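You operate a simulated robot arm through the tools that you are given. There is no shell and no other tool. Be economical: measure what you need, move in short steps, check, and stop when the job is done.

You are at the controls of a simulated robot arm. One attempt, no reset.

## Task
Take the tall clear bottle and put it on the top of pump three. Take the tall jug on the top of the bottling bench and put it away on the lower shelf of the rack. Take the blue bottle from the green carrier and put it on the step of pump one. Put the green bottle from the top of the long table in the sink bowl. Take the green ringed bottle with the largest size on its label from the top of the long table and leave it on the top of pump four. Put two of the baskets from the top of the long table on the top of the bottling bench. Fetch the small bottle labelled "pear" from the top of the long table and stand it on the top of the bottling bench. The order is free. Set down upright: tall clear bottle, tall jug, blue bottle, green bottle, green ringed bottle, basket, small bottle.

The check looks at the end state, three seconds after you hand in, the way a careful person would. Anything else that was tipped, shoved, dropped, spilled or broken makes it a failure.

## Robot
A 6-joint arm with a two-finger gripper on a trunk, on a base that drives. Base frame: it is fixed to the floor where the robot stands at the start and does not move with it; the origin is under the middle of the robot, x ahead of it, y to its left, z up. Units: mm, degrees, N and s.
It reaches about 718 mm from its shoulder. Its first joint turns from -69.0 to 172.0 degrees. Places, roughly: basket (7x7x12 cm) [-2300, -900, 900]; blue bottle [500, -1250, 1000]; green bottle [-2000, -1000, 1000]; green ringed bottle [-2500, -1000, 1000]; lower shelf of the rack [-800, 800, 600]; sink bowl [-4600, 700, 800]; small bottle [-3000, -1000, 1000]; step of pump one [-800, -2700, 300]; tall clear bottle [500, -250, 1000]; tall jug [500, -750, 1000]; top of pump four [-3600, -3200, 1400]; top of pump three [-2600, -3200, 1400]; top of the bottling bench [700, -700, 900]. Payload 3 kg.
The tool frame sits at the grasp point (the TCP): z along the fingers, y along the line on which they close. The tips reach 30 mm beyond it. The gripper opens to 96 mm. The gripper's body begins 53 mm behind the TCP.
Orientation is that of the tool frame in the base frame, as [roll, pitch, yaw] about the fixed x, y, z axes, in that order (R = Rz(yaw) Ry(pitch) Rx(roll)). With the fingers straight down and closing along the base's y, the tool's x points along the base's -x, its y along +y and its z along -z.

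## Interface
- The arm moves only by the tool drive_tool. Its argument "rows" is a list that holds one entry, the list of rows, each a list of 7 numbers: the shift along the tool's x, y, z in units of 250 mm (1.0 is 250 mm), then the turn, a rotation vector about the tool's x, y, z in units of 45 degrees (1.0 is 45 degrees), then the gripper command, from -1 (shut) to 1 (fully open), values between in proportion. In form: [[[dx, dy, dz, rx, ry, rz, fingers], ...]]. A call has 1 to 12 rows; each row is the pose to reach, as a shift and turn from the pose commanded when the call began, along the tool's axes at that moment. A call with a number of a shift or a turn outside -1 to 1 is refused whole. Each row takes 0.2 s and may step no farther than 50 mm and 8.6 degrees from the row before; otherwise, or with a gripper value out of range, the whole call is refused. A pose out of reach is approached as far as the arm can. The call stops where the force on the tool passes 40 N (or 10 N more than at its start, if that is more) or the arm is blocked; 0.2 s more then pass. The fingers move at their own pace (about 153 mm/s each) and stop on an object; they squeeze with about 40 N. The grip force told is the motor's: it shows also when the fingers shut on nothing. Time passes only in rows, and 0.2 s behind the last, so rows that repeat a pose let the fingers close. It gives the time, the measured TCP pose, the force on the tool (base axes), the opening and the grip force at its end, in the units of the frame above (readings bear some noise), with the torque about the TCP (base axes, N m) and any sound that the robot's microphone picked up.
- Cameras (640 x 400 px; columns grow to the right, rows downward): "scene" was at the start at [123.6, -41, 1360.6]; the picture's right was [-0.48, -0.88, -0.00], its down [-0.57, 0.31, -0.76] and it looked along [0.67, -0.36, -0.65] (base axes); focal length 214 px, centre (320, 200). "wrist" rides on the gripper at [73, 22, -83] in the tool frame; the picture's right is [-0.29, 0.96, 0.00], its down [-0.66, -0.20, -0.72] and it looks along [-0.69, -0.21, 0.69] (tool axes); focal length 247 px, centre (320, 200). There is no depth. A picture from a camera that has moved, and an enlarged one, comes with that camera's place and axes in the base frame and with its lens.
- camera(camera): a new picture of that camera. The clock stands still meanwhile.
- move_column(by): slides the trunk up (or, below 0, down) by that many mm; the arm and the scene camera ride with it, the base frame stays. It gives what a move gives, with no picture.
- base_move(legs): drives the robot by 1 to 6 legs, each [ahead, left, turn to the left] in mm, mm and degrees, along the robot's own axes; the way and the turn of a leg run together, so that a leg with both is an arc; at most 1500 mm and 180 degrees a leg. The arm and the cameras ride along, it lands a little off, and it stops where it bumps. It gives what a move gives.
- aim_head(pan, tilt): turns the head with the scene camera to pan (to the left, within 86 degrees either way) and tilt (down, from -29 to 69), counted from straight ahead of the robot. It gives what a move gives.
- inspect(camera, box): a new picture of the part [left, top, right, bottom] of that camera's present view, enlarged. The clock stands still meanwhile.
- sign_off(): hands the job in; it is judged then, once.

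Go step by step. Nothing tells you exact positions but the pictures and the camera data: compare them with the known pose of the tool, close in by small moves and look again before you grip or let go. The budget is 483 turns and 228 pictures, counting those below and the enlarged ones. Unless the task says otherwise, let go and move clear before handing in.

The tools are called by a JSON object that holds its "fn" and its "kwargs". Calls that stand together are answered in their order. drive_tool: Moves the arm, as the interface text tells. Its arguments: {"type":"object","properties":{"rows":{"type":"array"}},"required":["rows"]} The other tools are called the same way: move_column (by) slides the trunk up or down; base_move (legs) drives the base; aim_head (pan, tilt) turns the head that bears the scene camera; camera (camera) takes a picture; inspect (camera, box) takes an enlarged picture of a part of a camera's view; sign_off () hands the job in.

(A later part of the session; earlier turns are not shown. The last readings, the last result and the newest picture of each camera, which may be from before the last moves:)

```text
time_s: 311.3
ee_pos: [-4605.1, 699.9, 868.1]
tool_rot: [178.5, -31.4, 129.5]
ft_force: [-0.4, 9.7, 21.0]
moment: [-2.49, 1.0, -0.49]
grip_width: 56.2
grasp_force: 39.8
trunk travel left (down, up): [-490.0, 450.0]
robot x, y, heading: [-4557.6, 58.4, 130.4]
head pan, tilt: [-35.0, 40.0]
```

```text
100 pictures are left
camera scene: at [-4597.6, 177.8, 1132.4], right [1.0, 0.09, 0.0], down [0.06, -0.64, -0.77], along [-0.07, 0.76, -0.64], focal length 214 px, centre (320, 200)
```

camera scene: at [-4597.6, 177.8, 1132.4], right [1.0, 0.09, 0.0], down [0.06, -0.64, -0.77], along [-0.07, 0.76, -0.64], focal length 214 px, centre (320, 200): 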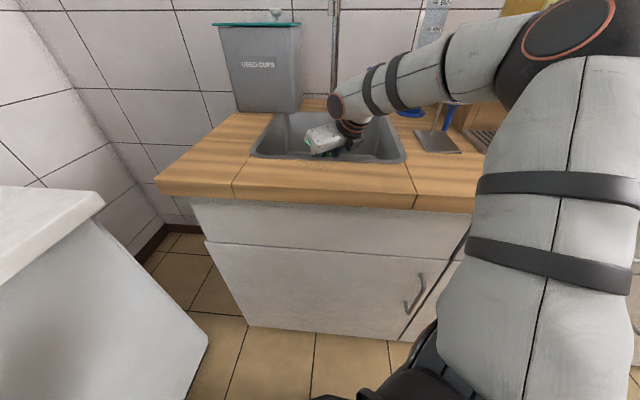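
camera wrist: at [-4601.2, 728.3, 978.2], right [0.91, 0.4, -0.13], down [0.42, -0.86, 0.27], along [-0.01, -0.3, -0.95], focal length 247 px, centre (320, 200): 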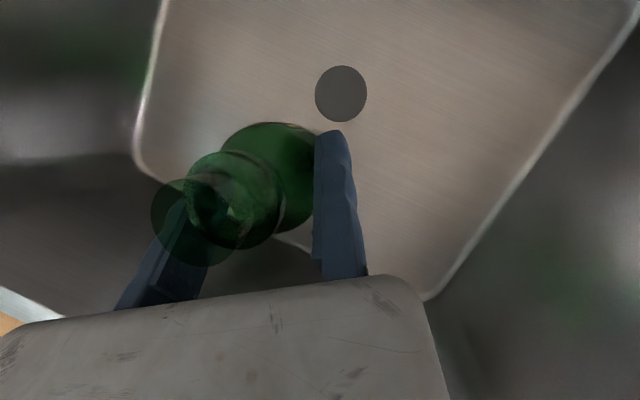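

The force pattern says the gripper body's lower-left corner has met the sink's front rim. I lift straight back off it and shift deeper and left, to about (-4690,735).

{"fn": "move_column", "kwargs": {"by": 35}}

{"fn": "base_move", "kwargs": {"legs": [[73, 14, 0]]}}

{"fn": "camera", "kwargs": {"camera": "wrist"}}

{"fn": "inspect", "kwargs": {"camera": "scene", "box": [220, 60, 420, 200]}}

```text
time_s: 312.1
ee_pos: [-4605.7, 698.5, 899.9]
tool_rot: [178.5, -30.8, 129.7]
ft_force: [0.0, -0.9, -1.1]
moment: [0.0, -0.06, -0.01]
grip_width: 56.2
grasp_force: 40.0
trunk travel left (down, up): [-525.0, 415.0]
robot x, y, heading: [-4554.1, 55.2, 130.3]
head pan, tilt: [-35.0, 40.0]
```

```text
time_s: 313.1
ee_pos: [-4663.5, 746.3, 900.4]
tool_rot: [178.4, -31.1, 129.6]
ft_force: [-0.2, 0.0, -1.6]
moment: [0.05, -0.02, 0.01]
grip_width: 56.2
grasp_force: 39.5
trunk travel left (down, up): [-525.0, 415.0]
robot x, y, heading: [-4614.9, 101.0, 130.3]
head pan, tilt: [-35.0, 40.0]
```

```text
99 pictures are left
camera wrist: at [-4660.6, 776.1, 1009.3], right [0.9, 0.41, -0.13], down [0.43, -0.86, 0.28], along [0.0, -0.3, -0.95], focal length 247 px, centre (320, 200)
```

wrist: 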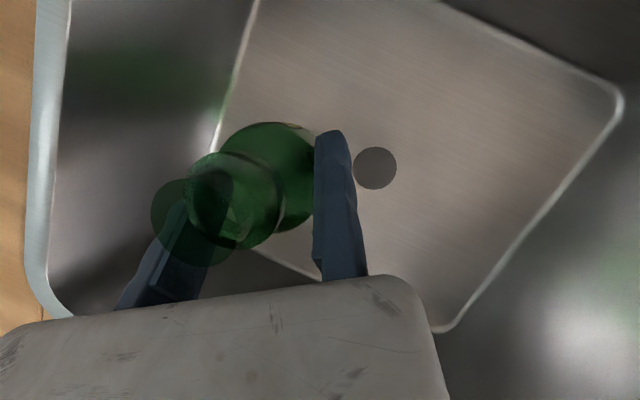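

```text
2.86 times, centred on (320, 130) of scene
camera zoom: at [-4656.9, 226.4, 1166.8], right [1.0, 0.09, 0.0], down [0.06, -0.64, -0.77], along [-0.07, 0.76, -0.64], focal length 613 px, centre (320, 400)
```

zoom: 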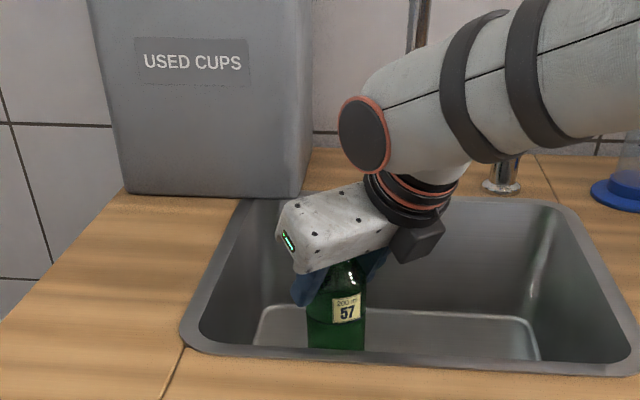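

Good: the landing spot is flat, ~65 mm from the drain. Lowering stepwise.

{"fn": "move_column", "kwargs": {"by": -20}}

{"fn": "move_column", "kwargs": {"by": -8}}

{"fn": "move_column", "kwargs": {"by": -6}}

{"fn": "move_column", "kwargs": {"by": -5}}

```text
time_s: 313.8
ee_pos: [-4662.2, 745.4, 880.3]
tool_rot: [178.6, -31.0, 129.6]
ft_force: [0.0, -0.3, -1.3]
moment: [0.01, -0.03, 0.01]
grip_width: 56.2
grasp_force: 39.8
trunk travel left (down, up): [-505.0, 435.0]
robot x, y, heading: [-4616.1, 102.3, 130.3]
head pan, tilt: [-35.0, 40.0]
```

```text
time_s: 314.4
ee_pos: [-4662.9, 745.6, 871.9]
tool_rot: [178.4, -31.0, 129.7]
ft_force: [0.1, 0.5, -1.1]
moment: [0.0, -0.04, 0.02]
grip_width: 56.3
grasp_force: 40.4
trunk travel left (down, up): [-497.0, 443.0]
robot x, y, heading: [-4614.6, 101.2, 130.3]
head pan, tilt: [-35.0, 40.0]
```

```text
time_s: 314.9
ee_pos: [-4663.7, 746.5, 866.4]
tool_rot: [178.4, -31.0, 129.7]
ft_force: [0.6, -0.8, -1.6]
moment: [0.04, -0.04, 0.0]
grip_width: 56.0
grasp_force: 40.4
trunk travel left (down, up): [-491.0, 449.0]
robot x, y, heading: [-4614.0, 104.7, 130.1]
head pan, tilt: [-35.0, 40.0]
```

```text
time_s: 315.5
ee_pos: [-4662.1, 745.6, 860.0]
tool_rot: [178.6, -31.1, 129.6]
ft_force: [-0.4, -1.2, -1.6]
moment: [0.0, -0.07, -0.02]
grip_width: 56.4
grasp_force: 40.1
trunk travel left (down, up): [-486.0, 454.0]
robot x, y, heading: [-4613.1, 106.6, 130.6]
head pan, tilt: [-35.0, 40.0]
```

{"fn": "move_column", "kwargs": {"by": -5}}

{"fn": "inspect", "kwargs": {"camera": "scene", "box": [260, 100, 380, 200]}}

{"fn": "move_column", "kwargs": {"by": -5}}

```text
time_s: 316.0
ee_pos: [-4663.2, 747.0, 857.7]
tool_rot: [178.5, -31.2, 129.6]
ft_force: [-0.6, 1.8, 4.0]
moment: [-0.02, 0.2, -0.03]
grip_width: 56.1
grasp_force: 40.1
trunk travel left (down, up): [-481.0, 459.0]
robot x, y, heading: [-4616.0, 103.8, 130.4]
head pan, tilt: [-35.0, 40.0]
```

```text
4.00 times, centred on (320, 150) of scene
camera zoom: at [-4655.9, 225.0, 1123.0], right [1.0, 0.09, 0.0], down [0.06, -0.64, -0.77], along [-0.07, 0.76, -0.64], focal length 858 px, centre (320, 400)
```

zoom: 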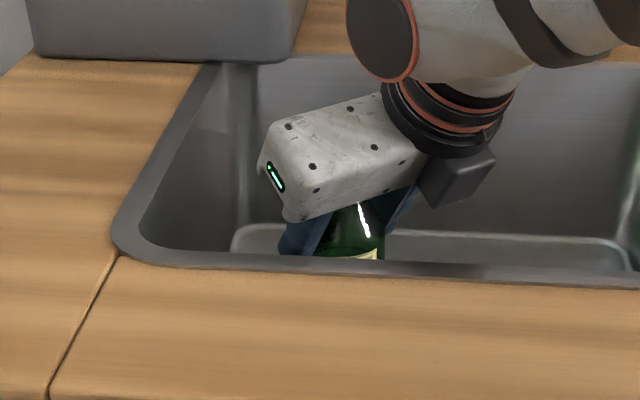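

```text
time_s: 316.5
ee_pos: [-4662.4, 744.1, 858.6]
tool_rot: [178.2, -31.8, 129.6]
ft_force: [1.4, 8.5, 28.9]
moment: [-0.27, 0.96, -0.22]
grip_width: 56.0
grasp_force: 40.5
trunk travel left (down, up): [-476.0, 464.0]
robot x, y, heading: [-4614.9, 100.4, 130.1]
head pan, tilt: [-35.0, 40.0]
```

Contact at TCP 858 with little moment — it's the bottle standing on the bowl floor. I relieve 5 mm, open, and rise straight up.

{"fn": "move_column", "kwargs": {"by": 5}}

{"fn": "drive_tool", "kwargs": {"rows": [[[0, 0, 0, 0, 0, 0, 0.3], [0, 0, 0, 0, 0, 0, 0.5], [0, 0.02, 0, 0, 0, 0, 0.6], [0, 0.02, 0, 0, 0, 0, 0.6]]]}}

{"fn": "camera", "kwargs": {"camera": "wrist"}}

```text
time_s: 317.1
ee_pos: [-4662.3, 744.6, 856.3]
tool_rot: [178.4, -31.1, 129.7]
ft_force: [0.4, 4.9, 15.8]
moment: [0.06, 0.79, -0.27]
grip_width: 56.3
grasp_force: 40.0
trunk travel left (down, up): [-481.0, 459.0]
robot x, y, heading: [-4610.8, 104.5, 130.6]
head pan, tilt: [-35.0, 40.0]
```

```text
time_s: 318.1
ee_pos: [-4658.1, 748.6, 856.4]
tool_rot: [178.5, -31.1, 129.6]
ft_force: [-0.1, -0.3, -0.1]
moment: [-0.02, 0.02, -0.01]
grip_width: 76.8
grasp_force: 0.0
trunk travel left (down, up): [-481.0, 459.0]
robot x, y, heading: [-4612.7, 103.7, 130.2]
head pan, tilt: [-35.0, 40.0]
```

```text
96 pictures are left
camera wrist: at [-4656.0, 778.2, 965.9], right [0.9, 0.41, -0.13], down [0.43, -0.86, 0.27], along [0.0, -0.3, -0.95], focal length 247 px, centre (320, 200)
```

wrist: 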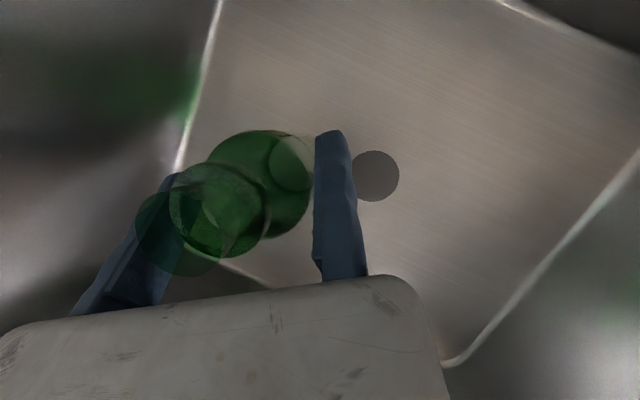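

Standing. The spout is above the camera, so I rise only 100 mm, then back away south-east before rising further.

{"fn": "move_column", "kwargs": {"by": 100}}

{"fn": "camera", "kwargs": {"camera": "wrist"}}

{"fn": "inspect", "kwargs": {"camera": "scene", "box": [220, 20, 420, 200]}}

```text
time_s: 319.4
ee_pos: [-4657.9, 749.1, 956.7]
tool_rot: [178.5, -31.1, 129.6]
ft_force: [-0.3, 0.6, 0.0]
moment: [0.01, 0.0, -0.01]
grip_width: 76.4
grasp_force: 0.1
trunk travel left (down, up): [-581.0, 359.0]
robot x, y, heading: [-4618.1, 104.3, 130.2]
head pan, tilt: [-35.0, 40.0]
```

```text
95 pictures are left
camera wrist: at [-4656.1, 778.5, 1066.0], right [0.9, 0.41, -0.13], down [0.43, -0.86, 0.27], along [0.0, -0.3, -0.95], focal length 247 px, centre (320, 200)
```

wrist: 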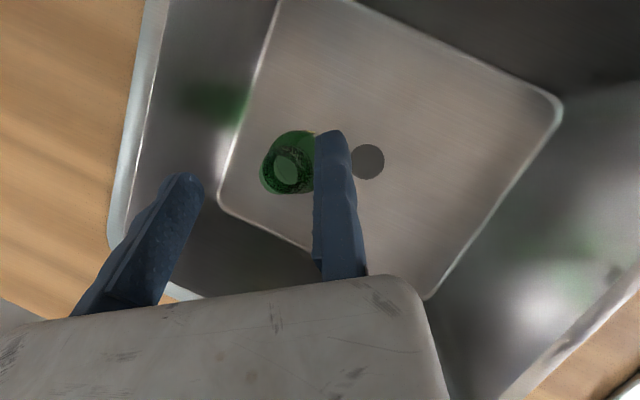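

```text
2.22 times, centred on (320, 110) of scene
camera zoom: at [-4656.0, 225.7, 1222.9], right [1.0, 0.09, 0.0], down [0.06, -0.64, -0.77], along [-0.07, 0.76, -0.64], focal length 477 px, centre (320, 400)
```

zoom: 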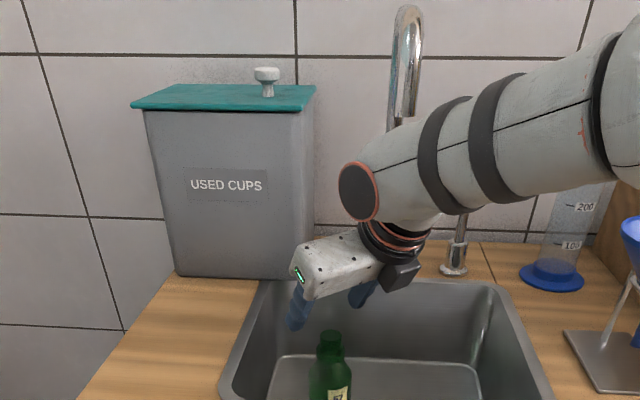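

Green bottle stands in the bowl. I back away southward and then plan the next items.

{"fn": "base_move", "kwargs": {"legs": [[-190, 161, 0]]}}

{"fn": "camera", "kwargs": {"camera": "scene"}}

```text
time_s: 321.2
ee_pos: [-4657.9, 499.0, 956.5]
tool_rot: [178.5, -31.0, 129.5]
ft_force: [-0.5, -0.6, 0.1]
moment: [-0.03, 0.0, 0.03]
grip_width: 76.8
grasp_force: 0.1
trunk travel left (down, up): [-581.0, 359.0]
robot x, y, heading: [-4613.2, -141.7, 130.3]
head pan, tilt: [-35.0, 40.0]
```

```text
93 pictures are left
camera scene: at [-4656.3, -24.1, 1223.0], right [1.0, 0.09, 0.0], down [0.06, -0.64, -0.77], along [-0.07, 0.76, -0.64], focal length 214 px, centre (320, 200)
```

scene: 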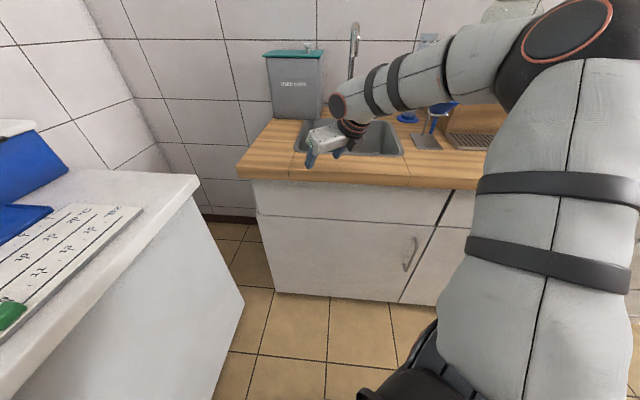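

I reset the tool to 30° down, drive to the west end of the table, and aim for the PEAR bottle at about (-2951,-929).

{"fn": "base_move", "kwargs": {"legs": [[-300, 100, 0], [0, 0, -130]]}}

{"fn": "drive_tool", "kwargs": {"rows": [[[0, 0, 0, 0, 0.18, 0, 1], [0, 0, 0, 0, 0.36, 0, 1], [0, 0, 0, 0, 0.54, 0, 1], [0, 0, 0, 0, 0.69, 0, 1]]]}}

```text
time_s: 328.7
ee_pos: [-3976.0, -820.4, 956.8]
tool_rot: [178.4, -31.1, -0.4]
ft_force: [0.4, 0.8, 0.1]
moment: [0.01, 0.04, 0.03]
grip_width: 76.7
grasp_force: 0.2
trunk travel left (down, up): [-581.0, 359.0]
robot x, y, heading: [-4494.4, -439.2, 0.3]
head pan, tilt: [-35.0, 40.0]
```

```text
time_s: 329.7
ee_pos: [-3971.0, -801.1, 950.5]
tool_rot: [176.9, -62.1, 1.6]
ft_force: [0.0, -0.3, -0.5]
moment: [-0.05, -0.01, -0.01]
grip_width: 96.1
grasp_force: 0.1
out of reach, approached as far as the arm can: row 4
trunk travel left (down, up): [-581.0, 359.0]
robot x, y, heading: [-4498.4, -440.9, 0.5]
head pan, tilt: [-35.0, 40.0]
```

Now drive to the table's west edge with the fixed finger line at y≈-967 and lower to grasp height.

{"fn": "base_move", "kwargs": {"legs": [[0, -166, 0], [780, 0, 0]]}}

{"fn": "move_column", "kwargs": {"by": -52}}

{"fn": "camera", "kwargs": {"camera": "wrist"}}

```text
time_s: 335.0
ee_pos: [-3190.9, -960.7, 948.8]
tool_rot: [177.2, -62.1, 1.6]
ft_force: [0.2, -1.2, 0.0]
moment: [-0.01, -0.01, 0.01]
grip_width: 96.0
grasp_force: 0.0
trunk travel left (down, up): [-581.0, 359.0]
robot x, y, heading: [-3718.4, -598.1, 0.3]
head pan, tilt: [-35.0, 40.0]
```

```text
time_s: 335.9
ee_pos: [-3190.0, -960.6, 896.8]
tool_rot: [177.2, -62.0, 1.6]
ft_force: [-0.3, -1.0, 0.6]
moment: [0.0, 0.01, 0.0]
grip_width: 96.1
grasp_force: 0.0
trunk travel left (down, up): [-529.0, 411.0]
robot x, y, heading: [-3716.9, -599.9, 0.7]
head pan, tilt: [-35.0, 40.0]
```

```text
92 pictures are left
camera wrist: at [-3230.8, -978.1, 1001.2], right [-0.15, -0.96, -0.24], down [-0.94, 0.21, -0.25], along [0.29, 0.19, -0.94], focal length 247 px, centre (320, 200)
```

wrist: 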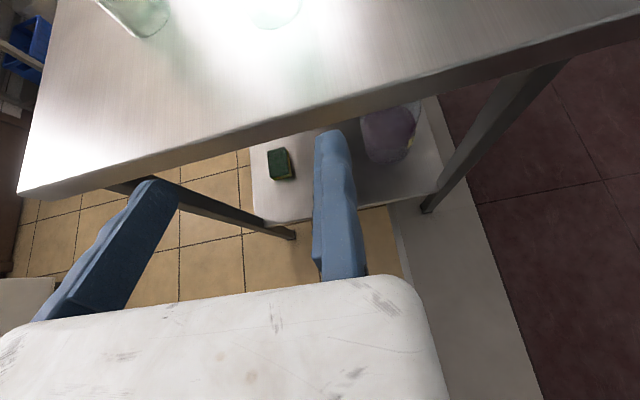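

The pear bottle is ahead at about (-2945,-925). I shift 8 mm right for clearance and drive forward 150.

{"fn": "drive_tool", "kwargs": {"rows": [[[0, 0.032, 0, 0, 0, 0, 1]]]}}

{"fn": "base_move", "kwargs": {"legs": [[150, 0, 0]]}}

{"fn": "camera", "kwargs": {"camera": "wrist"}}

```text
time_s: 336.3
ee_pos: [-3187.3, -964.9, 896.8]
tool_rot: [177.2, -62.1, 1.6]
ft_force: [-0.1, -0.7, 0.4]
moment: [0.0, -0.02, 0.02]
grip_width: 96.1
grasp_force: 0.0
out of reach, approached as far as the arm can: row 1
trunk travel left (down, up): [-529.0, 411.0]
robot x, y, heading: [-3717.1, -596.5, 0.5]
head pan, tilt: [-35.0, 40.0]
```

```text
time_s: 337.7
ee_pos: [-3038.4, -962.4, 895.8]
tool_rot: [177.2, -62.0, 1.5]
ft_force: [0.2, 0.1, -0.6]
moment: [-0.04, -0.01, -0.02]
grip_width: 95.9
grasp_force: 0.1
trunk travel left (down, up): [-529.0, 411.0]
robot x, y, heading: [-3570.1, -598.5, 0.6]
head pan, tilt: [-35.0, 40.0]
```

```text
91 pictures are left
camera wrist: at [-3078.3, -982.0, 1000.5], right [-0.15, -0.96, -0.24], down [-0.94, 0.21, -0.25], along [0.29, 0.19, -0.94], focal length 247 px, centre (320, 200)
```

wrist: 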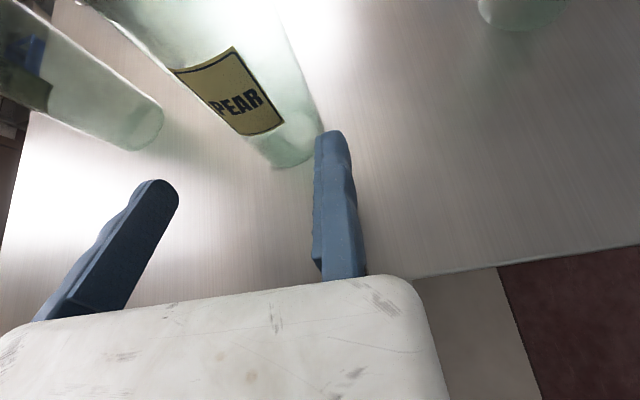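

Bottle edges at y≈-951…-885: between the fingers. I advance 80 mm and close gently.

{"fn": "base_move", "kwargs": {"legs": [[80, 0, 0]]}}

{"fn": "camera", "kwargs": {"camera": "wrist"}}

```text
time_s: 338.7
ee_pos: [-2956.6, -962.6, 896.9]
tool_rot: [177.2, -61.9, 1.6]
ft_force: [0.0, -0.2, 0.1]
moment: [0.03, 0.01, -0.03]
grip_width: 96.1
grasp_force: 0.0
trunk travel left (down, up): [-529.0, 411.0]
robot x, y, heading: [-3487.9, -596.3, 0.5]
head pan, tilt: [-35.0, 40.0]
```

```text
90 pictures are left
camera wrist: at [-2997.3, -980.8, 1000.5], right [-0.15, -0.96, -0.24], down [-0.94, 0.21, -0.25], along [0.29, 0.19, -0.94], focal length 247 px, centre (320, 200)
```

wrist: 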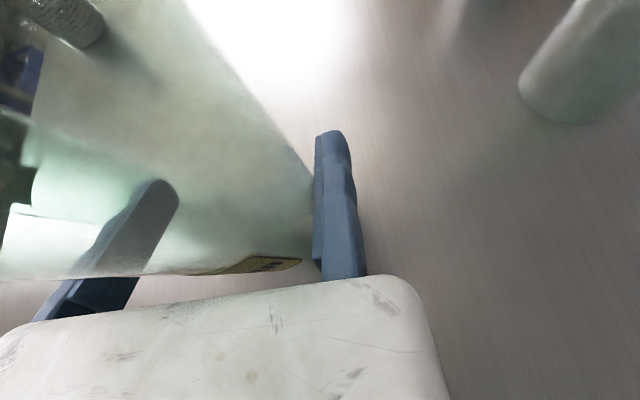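

{"fn": "drive_tool", "kwargs": {"rows": [[[0, -0.012, 0, 0, 0, 0, 0.8], [0, -0.02, 0, 0, 0, 0, 0.65], [0, -0.024, 0, 0, 0, 0, 0.55], [0, -0.024, 0, 0, 0, 0, 0.45], [0, -0.024, 0, 0, 0, 0, 0.35], [0, -0.024, 0, 0, 0, 0, 0.25], [0, -0.024, 0, 0, 0, 0, -1], [0, -0.024, 0, 0, 0, 0, -1]]]}}

{"fn": "move_column", "kwargs": {"by": 60}}

{"fn": "camera", "kwargs": {"camera": "wrist"}}

```text
time_s: 340.5
ee_pos: [-2958.2, -956.0, 897.1]
tool_rot: [177.2, -62.1, 1.5]
ft_force: [0.6, 1.3, -0.4]
moment: [0.16, 0.01, 0.05]
grip_width: 60.9
grasp_force: 39.6
trunk travel left (down, up): [-529.0, 411.0]
robot x, y, heading: [-3485.5, -598.6, 0.5]
head pan, tilt: [-35.0, 40.0]
```

```text
time_s: 341.5
ee_pos: [-2958.6, -957.1, 956.7]
tool_rot: [177.3, -62.0, 1.5]
ft_force: [0.0, -0.1, -2.3]
moment: [0.02, 0.0, 0.0]
grip_width: 60.9
grasp_force: 40.1
trunk travel left (down, up): [-589.0, 351.0]
robot x, y, heading: [-3488.2, -595.5, 0.6]
head pan, tilt: [-35.0, 40.0]
```

```text
89 pictures are left
camera wrist: at [-2997.4, -975.4, 1060.2], right [-0.15, -0.96, -0.24], down [-0.94, 0.21, -0.25], along [0.29, 0.19, -0.94], focal length 247 px, centre (320, 200)
```

wrist: 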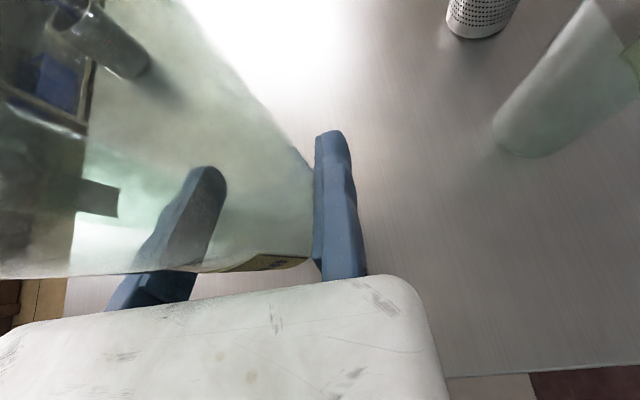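

Pear bottle held. I carry it along the north aisle to the bottling bench.

{"fn": "move_column", "kwargs": {"by": 180}}

{"fn": "base_move", "kwargs": {"legs": [[-350, 0, 0], [0, 660, 0], [1200, 0, 0], [1200, 0, 0], [1100, 0, 0]]}}

{"fn": "aim_head", "kwargs": {"pan": -25, "tilt": 35}}

{"fn": "camera", "kwargs": {"camera": "scene"}}

```text
time_s: 343.5
ee_pos: [-2957.6, -957.1, 1135.9]
tool_rot: [177.1, -62.0, 1.5]
ft_force: [-0.6, 0.0, -2.8]
moment: [0.02, -0.02, -0.04]
grip_width: 60.8
grasp_force: 39.9
trunk travel left (down, up): [-769.0, 171.0]
robot x, y, heading: [-3490.0, -597.6, 0.5]
head pan, tilt: [-35.0, 40.0]
```

```text
time_s: 365.7
ee_pos: [188.5, -266.3, 1134.8]
tool_rot: [177.2, -62.0, 1.1]
ft_force: [-0.6, 0.3, -3.0]
moment: [-0.09, -0.01, 0.0]
grip_width: 60.3
grasp_force: 39.7
trunk travel left (down, up): [-769.0, 171.0]
robot x, y, heading: [-337.5, 99.6, -0.0]
head pan, tilt: [-35.0, 40.0]
```

```text
time_s: 366.4
ee_pos: [188.8, -265.9, 1136.1]
tool_rot: [177.3, -62.0, 1.3]
ft_force: [-1.0, -0.4, -3.2]
moment: [-0.12, 0.01, -0.01]
grip_width: 60.6
grasp_force: 40.2
trunk travel left (down, up): [-769.0, 171.0]
robot x, y, heading: [-342.1, 100.9, 0.1]
head pan, tilt: [-25.0, 35.0]
```

```text
88 pictures are left
camera scene: at [-208.5, 59.9, 1418.3], right [-0.42, -0.91, 0.0], down [-0.52, 0.24, -0.82], along [0.74, -0.35, -0.57], focal length 214 px, centre (320, 200)
```

scene: 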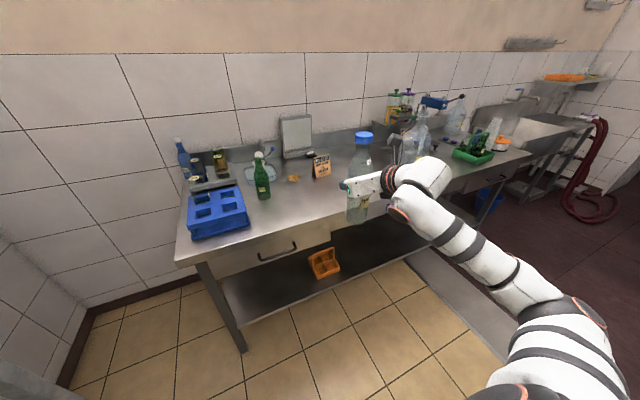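

Free bench area ahead near (490,-235). I drive in and lower.

{"fn": "base_move", "kwargs": {"legs": [[290, 0, 0]]}}

{"fn": "move_column", "kwargs": {"by": -160}}

{"fn": "move_column", "kwargs": {"by": -10}}

{"fn": "move_column", "kwargs": {"by": -5}}

{"fn": "camera", "kwargs": {"camera": "scene"}}

```text
time_s: 368.4
ee_pos: [478.7, -264.5, 1135.3]
tool_rot: [177.0, -62.2, 1.1]
ft_force: [0.2, -0.1, -4.2]
moment: [-0.1, 0.01, -0.01]
grip_width: 60.7
grasp_force: 40.6
trunk travel left (down, up): [-769.0, 171.0]
robot x, y, heading: [-51.5, 97.3, 0.2]
head pan, tilt: [-25.0, 35.0]
```

```text
time_s: 370.2
ee_pos: [474.9, -262.7, 980.4]
tool_rot: [176.8, -62.4, 1.6]
ft_force: [3.0, -1.4, 30.7]
moment: [1.41, -0.35, -0.19]
grip_width: 60.3
grasp_force: 39.4
trunk travel left (down, up): [-609.0, 331.0]
robot x, y, heading: [-47.8, 96.9, 0.2]
head pan, tilt: [-25.0, 35.0]
```

```text
time_s: 370.8
ee_pos: [474.1, -263.3, 970.4]
tool_rot: [176.9, -62.4, 1.6]
ft_force: [-1.9, -0.7, 28.5]
moment: [1.45, 0.04, 0.07]
grip_width: 60.2
grasp_force: 40.5
trunk travel left (down, up): [-599.0, 341.0]
robot x, y, heading: [-49.8, 95.0, 0.1]
head pan, tilt: [-25.0, 35.0]
```

```text
time_s: 371.4
ee_pos: [473.4, -261.7, 965.7]
tool_rot: [177.0, -62.5, 1.4]
ft_force: [-0.9, -2.4, 30.6]
moment: [1.4, 0.03, 0.08]
grip_width: 60.3
grasp_force: 40.3
trunk travel left (down, up): [-594.0, 346.0]
robot x, y, heading: [-49.2, 101.5, 0.0]
head pan, tilt: [-25.0, 35.0]
```

```text
87 pictures are left
camera scene: at [74.1, 64.1, 1244.2], right [-0.42, -0.91, 0.0], down [-0.52, 0.24, -0.82], along [0.75, -0.35, -0.57], focal length 214 px, centre (320, 200)
```

scene: 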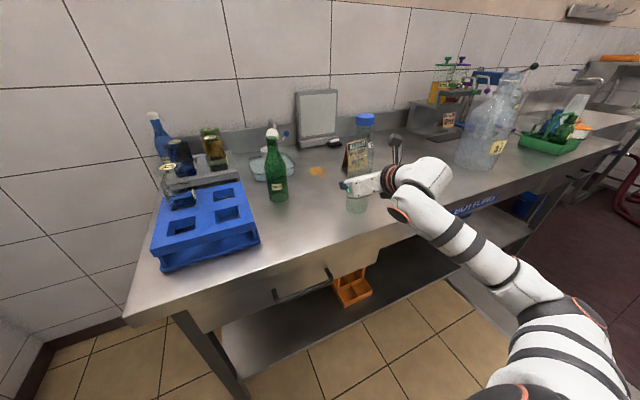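

Contact came earlier than expected, and the bottle slid a little in the grip. I raise slightly to unload and look closely.

{"fn": "move_column", "kwargs": {"by": 3}}

{"fn": "inspect", "kwargs": {"camera": "scene", "box": [280, 90, 440, 230]}}

{"fn": "camera", "kwargs": {"camera": "wrist"}}

```text
time_s: 371.9
ee_pos: [475.6, -262.4, 965.3]
tool_rot: [177.1, -62.1, 1.4]
ft_force: [-5.3, 2.2, 13.3]
moment: [0.92, 0.32, 0.31]
grip_width: 60.2
grasp_force: 40.3
trunk travel left (down, up): [-597.0, 343.0]
robot x, y, heading: [-45.8, 97.4, 0.2]
head pan, tilt: [-25.0, 35.0]
```

```text
2.86 times, centred on (360, 160) of scene
camera zoom: at [75.9, 63.4, 1246.8], right [-0.42, -0.91, 0.0], down [-0.52, 0.24, -0.82], along [0.75, -0.34, -0.57], focal length 613 px, centre (206, 314)
```

zoom: 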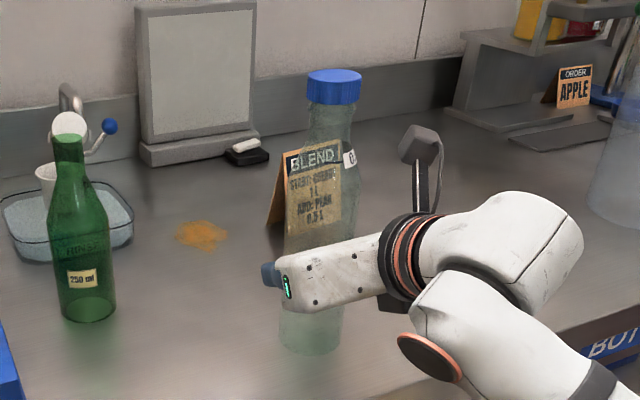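

```text
85 pictures are left
camera wrist: at [434.7, -280.3, 1069.7], right [-0.16, -0.96, -0.24], down [-0.94, 0.22, -0.25], along [0.29, 0.18, -0.94], focal length 247 px, centre (320, 200)
```

wrist: 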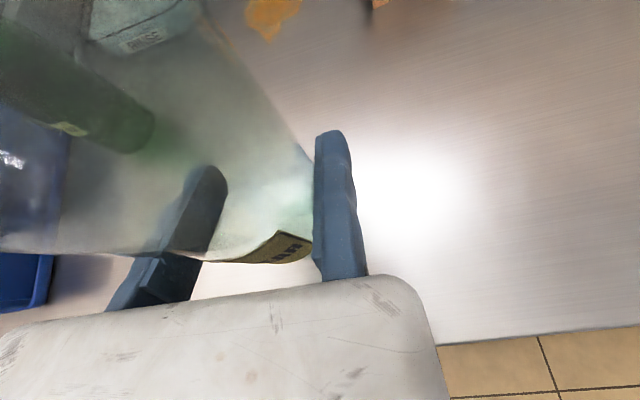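

It's upright on the bench. I release gently and back out.

{"fn": "drive_tool", "kwargs": {"rows": [[[0, 0, 0, 0, 0, 0, 0.4], [0, 0, 0, 0, 0, 0, 0.6], [0, 0, 0, 0, 0, 0, 0.9], [0, 0.016, 0, 0, 0, 0, 1]]]}}

{"fn": "base_move", "kwargs": {"legs": [[-300, 0, 0]]}}

{"fn": "camera", "kwargs": {"camera": "scene"}}

```text
time_s: 372.9
ee_pos: [478.1, -267.9, 965.1]
tool_rot: [177.1, -62.1, 1.2]
ft_force: [-0.3, 0.0, -0.7]
moment: [0.05, 0.0, -0.02]
grip_width: 96.0
grasp_force: 0.1
trunk travel left (down, up): [-597.0, 343.0]
robot x, y, heading: [-45.3, 98.3, 0.2]
head pan, tilt: [-25.0, 35.0]
```

```text
time_s: 374.9
ee_pos: [172.5, -269.2, 965.4]
tool_rot: [177.2, -62.1, 1.2]
ft_force: [-0.3, -0.5, 0.1]
moment: [0.03, -0.01, -0.03]
grip_width: 96.0
grasp_force: 0.0
trunk travel left (down, up): [-597.0, 343.0]
robot x, y, heading: [-350.1, 99.2, 0.2]
head pan, tilt: [-25.0, 35.0]
```

```text
84 pictures are left
camera scene: at [-225.0, 60.4, 1246.5], right [-0.42, -0.91, 0.0], down [-0.52, 0.24, -0.82], along [0.74, -0.34, -0.57], focal length 214 px, centre (320, 200)
```

scene: 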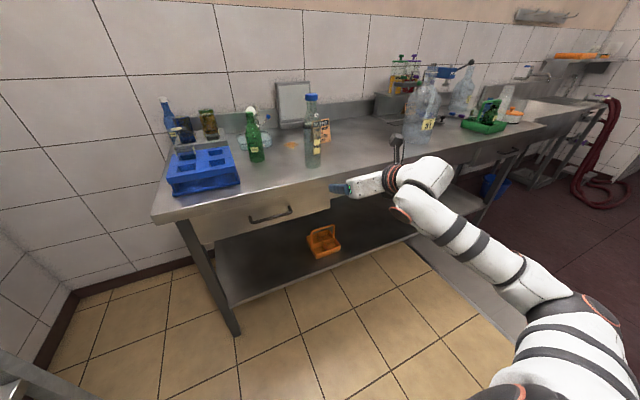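

Pear bottle stands. Next the tall jug: I zoom to see its shape.

{"fn": "inspect", "kwargs": {"camera": "scene", "box": [370, 50, 530, 160]}}

```text
3.64 times, centred on (450, 105) of scene
camera zoom: at [-225.0, 60.4, 1246.5], right [-0.42, -0.91, 0.0], down [-0.52, 0.24, -0.82], along [0.74, -0.34, -0.57], focal length 780 px, centre (-153, 546)
```

zoom: 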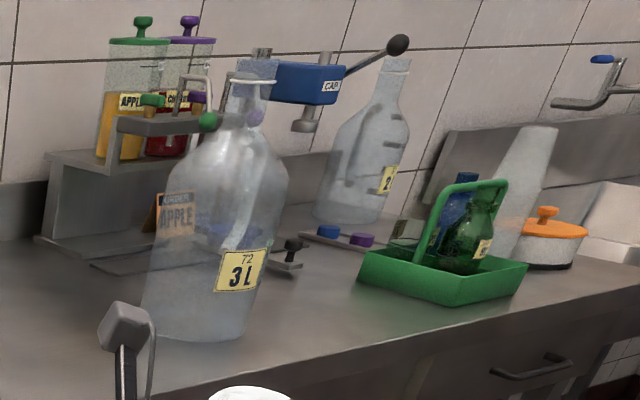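

The 3 L jug is at about (567,-868), ~320 mm tall with a ~60 mm neck; I'll take it by the neck. I raise to neck height and move over in front of it.

{"fn": "move_column", "kwargs": {"by": 190}}

{"fn": "base_move", "kwargs": {"legs": [[150, 0, 0], [0, -630, 0]]}}

{"fn": "camera", "kwargs": {"camera": "wrist"}}

{"fn": "camera", "kwargs": {"camera": "scene"}}

```text
time_s: 377.0
ee_pos: [173.2, -269.7, 1154.1]
tool_rot: [177.2, -62.2, 1.1]
ft_force: [-0.1, -0.9, 0.2]
moment: [0.0, -0.03, 0.01]
grip_width: 96.1
grasp_force: 0.0
trunk travel left (down, up): [-787.0, 153.0]
robot x, y, heading: [-352.4, 96.6, 0.4]
head pan, tilt: [-25.0, 35.0]
```

```text
time_s: 381.5
ee_pos: [327.0, -897.4, 1155.6]
tool_rot: [177.3, -62.2, 1.4]
ft_force: [0.2, 0.3, 0.1]
moment: [0.0, 0.01, 0.01]
grip_width: 96.0
grasp_force: 0.0
trunk travel left (down, up): [-787.0, 153.0]
robot x, y, heading: [-199.6, -534.7, 0.1]
head pan, tilt: [-25.0, 35.0]
```

```text
82 pictures are left
camera wrist: at [287.0, -916.0, 1259.0], right [-0.16, -0.96, -0.24], down [-0.94, 0.21, -0.25], along [0.29, 0.19, -0.94], focal length 247 px, centre (320, 200)
```

wrist: 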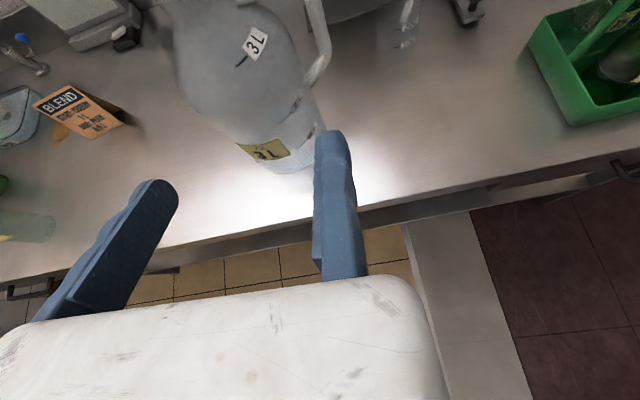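

```text
81 pictures are left
camera scene: at [-72.0, -570.0, 1436.5], right [-0.42, -0.91, 0.0], down [-0.52, 0.24, -0.82], along [0.74, -0.34, -0.57], focal length 214 px, centre (320, 200)
```

scene: 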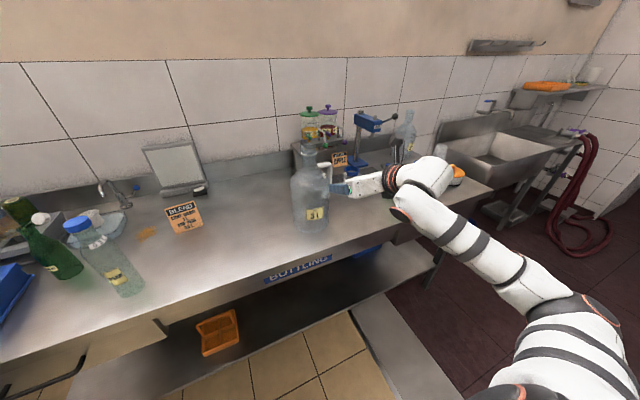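

I zoom on the jug's neck and handle.

{"fn": "inspect", "kwargs": {"camera": "scene", "box": [270, 110, 390, 250]}}

```text
2.86 times, centred on (330, 180) of scene
camera zoom: at [-72.0, -570.0, 1436.5], right [-0.42, -0.91, 0.0], down [-0.52, 0.24, -0.82], along [0.74, -0.34, -0.57], focal length 613 px, centre (291, 257)
```

zoom: 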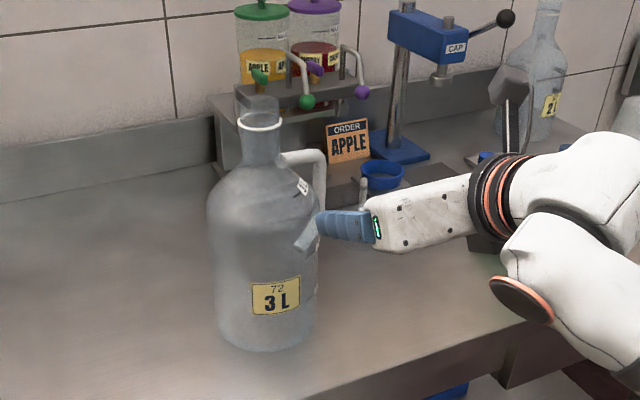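

Jug centre ≈(530,-803), neck ring at z≈1169, handle on the south side attaching at z≈1134. I'll grip at z≈1177 around the ring, above the handle. Shift left 58, raise 22, forward 110, then look.

{"fn": "move_column", "kwargs": {"by": 22}}

{"fn": "base_move", "kwargs": {"legs": [[0, 58, 0], [100, 0, 0]]}}

{"fn": "camera", "kwargs": {"camera": "wrist"}}

{"fn": "inspect", "kwargs": {"camera": "scene", "box": [220, 80, 400, 240]}}

```text
time_s: 382.2
ee_pos: [327.9, -898.9, 1177.0]
tool_rot: [177.2, -62.1, 1.3]
ft_force: [0.4, -1.7, -0.2]
moment: [-0.01, 0.0, -0.01]
grip_width: 96.2
grasp_force: 0.1
trunk travel left (down, up): [-809.0, 131.0]
robot x, y, heading: [-203.6, -531.4, 0.0]
head pan, tilt: [-25.0, 35.0]
```

```text
time_s: 383.9
ee_pos: [426.9, -839.2, 1177.3]
tool_rot: [177.1, -62.1, 1.5]
ft_force: [0.8, 0.7, -0.3]
moment: [0.02, 0.0, 0.0]
grip_width: 95.8
grasp_force: 0.1
trunk travel left (down, up): [-809.0, 131.0]
robot x, y, heading: [-98.9, -475.3, 0.3]
head pan, tilt: [-25.0, 35.0]
```

```text
79 pictures are left
camera wrist: at [387.3, -856.6, 1281.5], right [-0.15, -0.96, -0.24], down [-0.94, 0.21, -0.25], along [0.29, 0.18, -0.94], focal length 247 px, centre (320, 200)
```

wrist: 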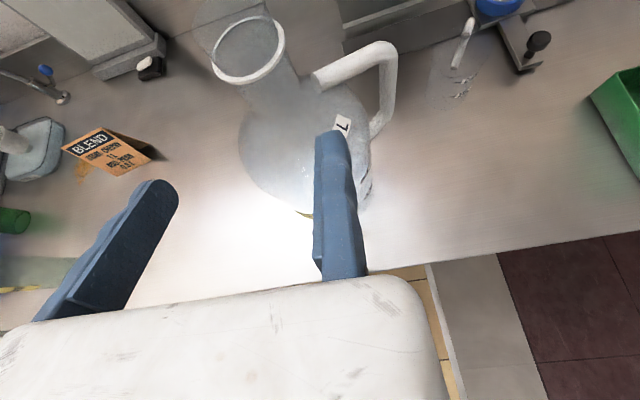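

```text
2.50 times, centred on (310, 160) of scene
camera zoom: at [28.0, -510.8, 1458.6], right [-0.42, -0.91, 0.0], down [-0.52, 0.24, -0.82], along [0.74, -0.34, -0.57], focal length 536 px, centre (345, 300)
```

zoom: 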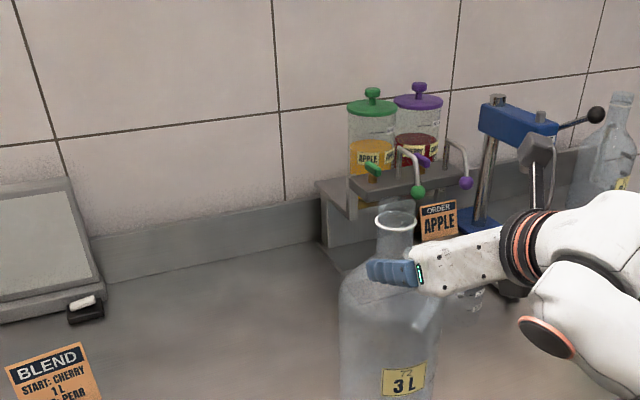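

Ring centre ≈(525,-805,1169). Fixed finger passes 10 mm south of it, just above the handle bar. I raise 4 mm, advance 88 mm, and check.

{"fn": "move_column", "kwargs": {"by": 4}}

{"fn": "base_move", "kwargs": {"legs": [[88, 0, 0]]}}

{"fn": "camera", "kwargs": {"camera": "wrist"}}

{"fn": "inspect", "kwargs": {"camera": "scene", "box": [240, 120, 400, 240]}}

```text
time_s: 384.4
ee_pos: [427.4, -839.3, 1181.3]
tool_rot: [177.1, -62.1, 1.5]
ft_force: [0.6, 0.0, 0.8]
moment: [-0.02, 0.03, 0.03]
grip_width: 95.8
grasp_force: 0.0
trunk travel left (down, up): [-813.0, 127.0]
robot x, y, heading: [-103.6, -473.9, 0.4]
head pan, tilt: [-25.0, 35.0]
```

```text
time_s: 385.5
ee_pos: [516.3, -838.9, 1180.7]
tool_rot: [177.2, -62.1, 1.4]
ft_force: [0.3, 0.5, -0.8]
moment: [-0.01, 0.0, 0.0]
grip_width: 96.1
grasp_force: 0.1
trunk travel left (down, up): [-813.0, 127.0]
robot x, y, heading: [-11.4, -474.4, 0.5]
head pan, tilt: [-25.0, 35.0]
```

```text
77 pictures are left
camera wrist: at [475.3, -857.1, 1285.2], right [-0.16, -0.96, -0.24], down [-0.94, 0.21, -0.25], along [0.29, 0.19, -0.94], focal length 247 px, centre (320, 200)
```

wrist: 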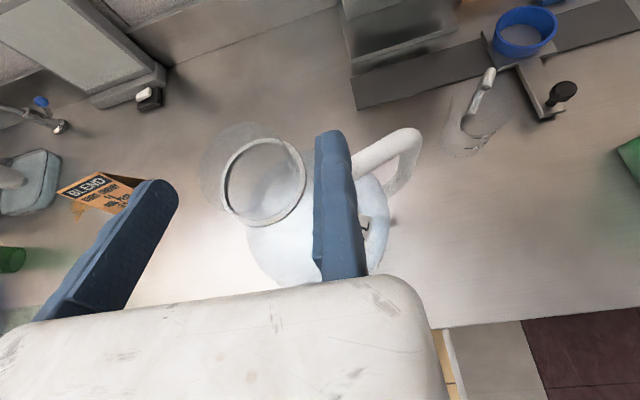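

```text
3.33 times, centred on (320, 180) of scene
camera zoom: at [116.3, -511.1, 1462.5], right [-0.42, -0.91, 0.0], down [-0.52, 0.24, -0.82], along [0.74, -0.34, -0.57], focal length 715 px, centre (320, 267)
```

zoom: 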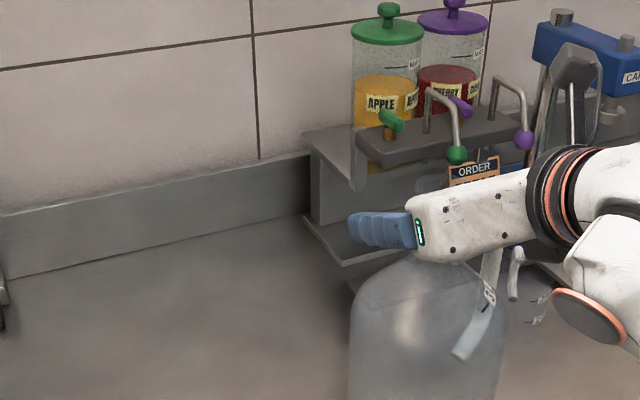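

Ring refined to (531,-803,1165). I lower 5 mm, bring the fixed pad up to the neck, and close.

{"fn": "move_column", "kwargs": {"by": -5}}

{"fn": "drive_tool", "kwargs": {"rows": [[[0, -0.02, 0, 0, 0, 0, 0.7], [0, -0.04, 0, 0, 0, 0, 0.45], [0, -0.044, 0, 0, 0, 0, 0.2], [0, -0.044, 0, 0, 0, 0, 0.1], [0, -0.044, 0, 0, 0, 0, 0.0], [0, -0.044, 0, 0, 0, 0, -0.1], [0, -0.044, 0, 0, 0, 0, -1], [0, -0.044, 0, 0, 0, 0, -1]]]}}

{"fn": "camera", "kwargs": {"camera": "wrist"}}

```text
time_s: 386.1
ee_pos: [515.5, -839.0, 1175.8]
tool_rot: [177.1, -62.1, 1.4]
ft_force: [0.2, -0.2, 0.3]
moment: [0.0, -0.04, 0.01]
grip_width: 96.2
grasp_force: 0.2
trunk travel left (down, up): [-808.0, 132.0]
robot x, y, heading: [-8.4, -474.8, 0.3]
head pan, tilt: [-25.0, 35.0]
```

```text
time_s: 387.9
ee_pos: [515.8, -827.4, 1175.6]
tool_rot: [177.2, -62.1, 1.3]
ft_force: [0.0, 1.2, 1.7]
moment: [0.43, -0.01, 0.02]
grip_width: 43.5
grasp_force: 39.6
trunk travel left (down, up): [-808.0, 132.0]
robot x, y, heading: [-12.5, -474.6, 0.3]
head pan, tilt: [-25.0, 35.0]
```

```text
75 pictures are left
camera wrist: at [475.6, -846.0, 1280.2], right [-0.15, -0.96, -0.24], down [-0.94, 0.21, -0.25], along [0.29, 0.19, -0.94], focal length 247 px, centre (320, 200)
```

wrist: 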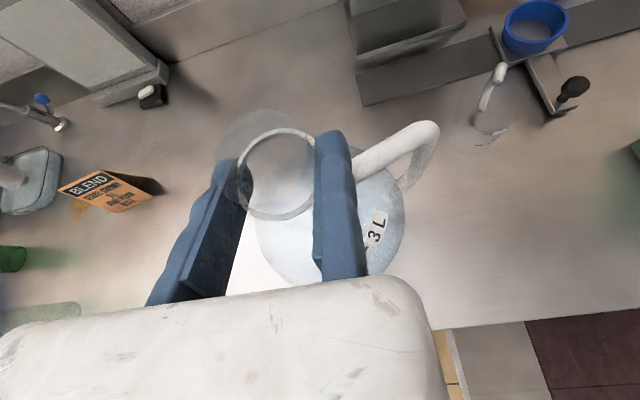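

Gripped on the neck at 43.5 mm. I lift 40 mm and check weight and attitude.

{"fn": "move_column", "kwargs": {"by": 40}}

{"fn": "camera", "kwargs": {"camera": "scene"}}

```text
time_s: 388.7
ee_pos: [516.6, -828.8, 1216.4]
tool_rot: [177.3, -62.1, 1.4]
ft_force: [-0.6, 0.9, -1.9]
moment: [-0.11, 0.0, -0.05]
grip_width: 42.6
grasp_force: 39.8
trunk travel left (down, up): [-848.0, 92.0]
robot x, y, heading: [-7.7, -477.1, 0.1]
head pan, tilt: [-25.0, 35.0]
```

```text
74 pictures are left
camera scene: at [117.4, -511.8, 1497.4], right [-0.42, -0.91, 0.0], down [-0.52, 0.24, -0.82], along [0.74, -0.34, -0.57], focal length 214 px, centre (320, 200)
```

scene: 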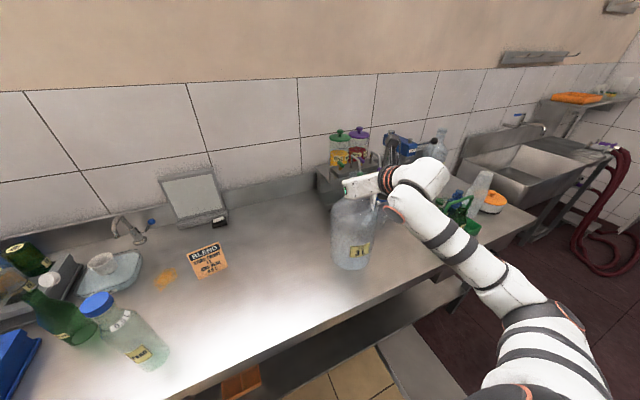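

I raise more, back away, and check the jug hangs upright.

{"fn": "move_column", "kwargs": {"by": 60}}

{"fn": "base_move", "kwargs": {"legs": [[-190, 0, 0], [0, 580, 0], [-350, 0, 0]]}}

{"fn": "aim_head", "kwargs": {"pan": -35, "tilt": 30}}

{"fn": "camera", "kwargs": {"camera": "scene"}}

{"fn": "aim_head", "kwargs": {"pan": 85, "tilt": 30}}

{"fn": "camera", "kwargs": {"camera": "scene"}}

```text
time_s: 389.7
ee_pos: [516.2, -828.6, 1277.0]
tool_rot: [177.2, -62.1, 1.4]
ft_force: [0.1, 0.2, -0.7]
moment: [0.23, -0.02, 0.11]
grip_width: 42.5
grasp_force: 40.2
trunk travel left (down, up): [-908.0, 32.0]
robot x, y, heading: [-16.1, -475.2, 0.5]
head pan, tilt: [-25.0, 35.0]
```

```text
time_s: 396.0
ee_pos: [-24.1, -247.4, 1274.6]
tool_rot: [177.3, -62.0, 1.5]
ft_force: [0.2, -0.9, -0.7]
moment: [-0.11, -0.01, 0.0]
grip_width: 40.7
grasp_force: 39.7
trunk travel left (down, up): [-908.0, 32.0]
robot x, y, heading: [-551.7, 107.5, 0.5]
head pan, tilt: [-25.0, 35.0]
```

```text
time_s: 396.8
ee_pos: [-26.5, -246.0, 1275.5]
tool_rot: [177.2, -62.1, 1.5]
ft_force: [0.0, 1.1, -1.9]
moment: [-0.11, -0.02, -0.01]
grip_width: 41.0
grasp_force: 39.8
trunk travel left (down, up): [-908.0, 32.0]
robot x, y, heading: [-553.1, 106.4, 0.6]
head pan, tilt: [-35.0, 30.0]
```

```text
73 pictures are left
camera scene: at [-430.9, 54.9, 1565.3], right [-0.57, -0.82, 0.0], down [-0.41, 0.28, -0.87], along [0.71, -0.49, -0.5], focal length 214 px, centre (320, 200)
```

scene: 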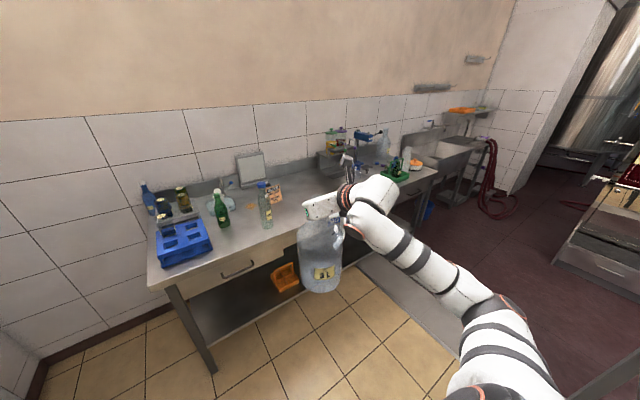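

```text
time_s: 398.8
ee_pos: [-25.0, -246.5, 1276.2]
tool_rot: [177.1, -62.1, 1.5]
ft_force: [-0.6, -0.9, -0.1]
moment: [-0.02, 0.01, 0.02]
grip_width: 37.3
grasp_force: 40.8
trunk travel left (down, up): [-908.0, 32.0]
robot x, y, heading: [-552.1, 108.9, 0.5]
head pan, tilt: [85.0, 30.0]
```

```text
72 pictures are left
camera scene: at [-497.5, 196.3, 1565.3], right [1.0, -0.08, 0.0], down [-0.04, -0.5, -0.87], along [0.07, 0.86, -0.5], focal length 214 px, centre (320, 200)
```

scene: 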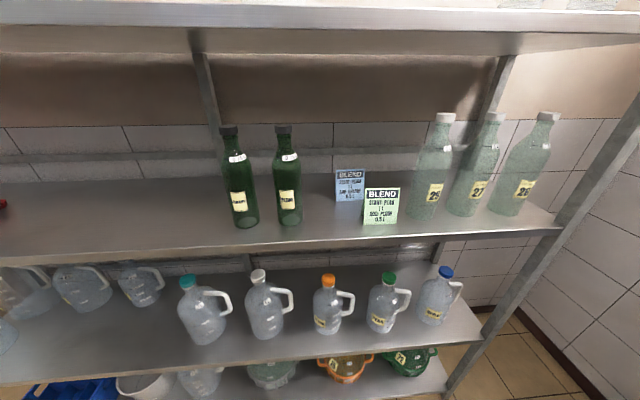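

The grip width is creeping down — the jug may be slipping. I check immediately.

{"fn": "camera", "kwargs": {"camera": "wrist"}}

```text
71 pictures are left
camera wrist: at [-64.9, -265.0, 1379.7], right [-0.15, -0.96, -0.24], down [-0.94, 0.21, -0.25], along [0.29, 0.19, -0.94], focal length 247 px, centre (320, 200)
```

wrist: 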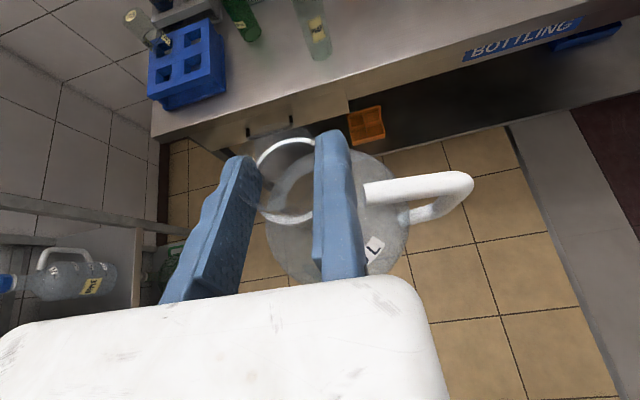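

Still held. I check with a brief pause whether the grip is stable.

{"fn": "drive_tool", "kwargs": {"rows": [[[0, 0, 0, 0, 0, 0, -1]]]}}

{"fn": "inspect", "kwargs": {"camera": "wrist", "box": [160, 100, 400, 300]}}

```text
time_s: 399.2
ee_pos: [-25.2, -247.2, 1275.7]
tool_rot: [177.3, -62.2, 1.5]
ft_force: [0.5, -0.2, 0.0]
moment: [-0.01, -0.02, -0.03]
grip_width: 37.6
grasp_force: 40.3
trunk travel left (down, up): [-908.0, 32.0]
robot x, y, heading: [-553.9, 107.0, 0.3]
head pan, tilt: [85.0, 30.0]
```

```text
2.00 times, centred on (280, 200) of wrist
camera zoom: at [-65.0, -265.0, 1379.7], right [-0.15, -0.96, -0.24], down [-0.94, 0.21, -0.25], along [0.29, 0.19, -0.94], focal length 494 px, centre (400, 200)
```

zoom: 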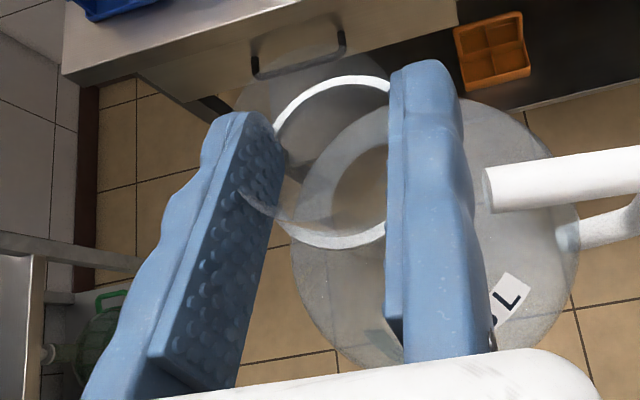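

The jug is light and still firmly between the pads with width steady. The lower shelf (z≈600) has a free spot around (-1170,705). I move south a bit, turn to face the rack, and shift along.

{"fn": "base_move", "kwargs": {"legs": [[0, -257, 0], [0, 0, 90]]}}

{"fn": "inspect", "kwargs": {"camera": "wrist", "box": [160, 100, 400, 300]}}

```text
time_s: 404.8
ee_pos: [-198.7, 379.2, 1274.5]
tool_rot: [177.3, -62.1, 91.5]
ft_force: [-0.3, -0.9, -1.1]
moment: [0.02, -0.02, -0.01]
grip_width: 37.2
grasp_force: 39.9
trunk travel left (down, up): [-908.0, 32.0]
robot x, y, heading: [-550.5, -149.0, 90.3]
head pan, tilt: [85.0, 30.0]
```

```text
2.00 times, centred on (280, 200) of wrist
camera zoom: at [-179.1, 340.8, 1379.7], right [0.96, -0.15, -0.24], down [-0.21, -0.94, -0.25], along [-0.19, 0.29, -0.94], focal length 494 px, centre (400, 200)
```

zoom: 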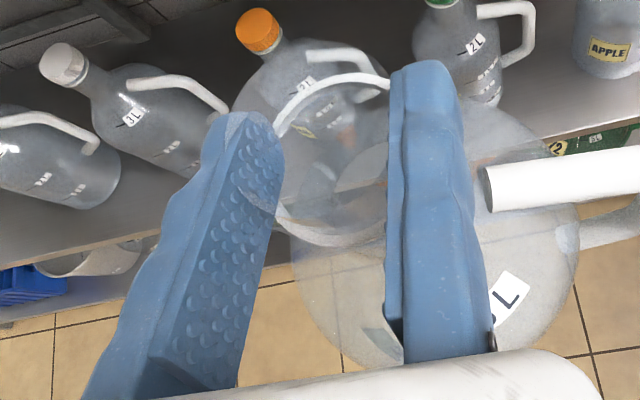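

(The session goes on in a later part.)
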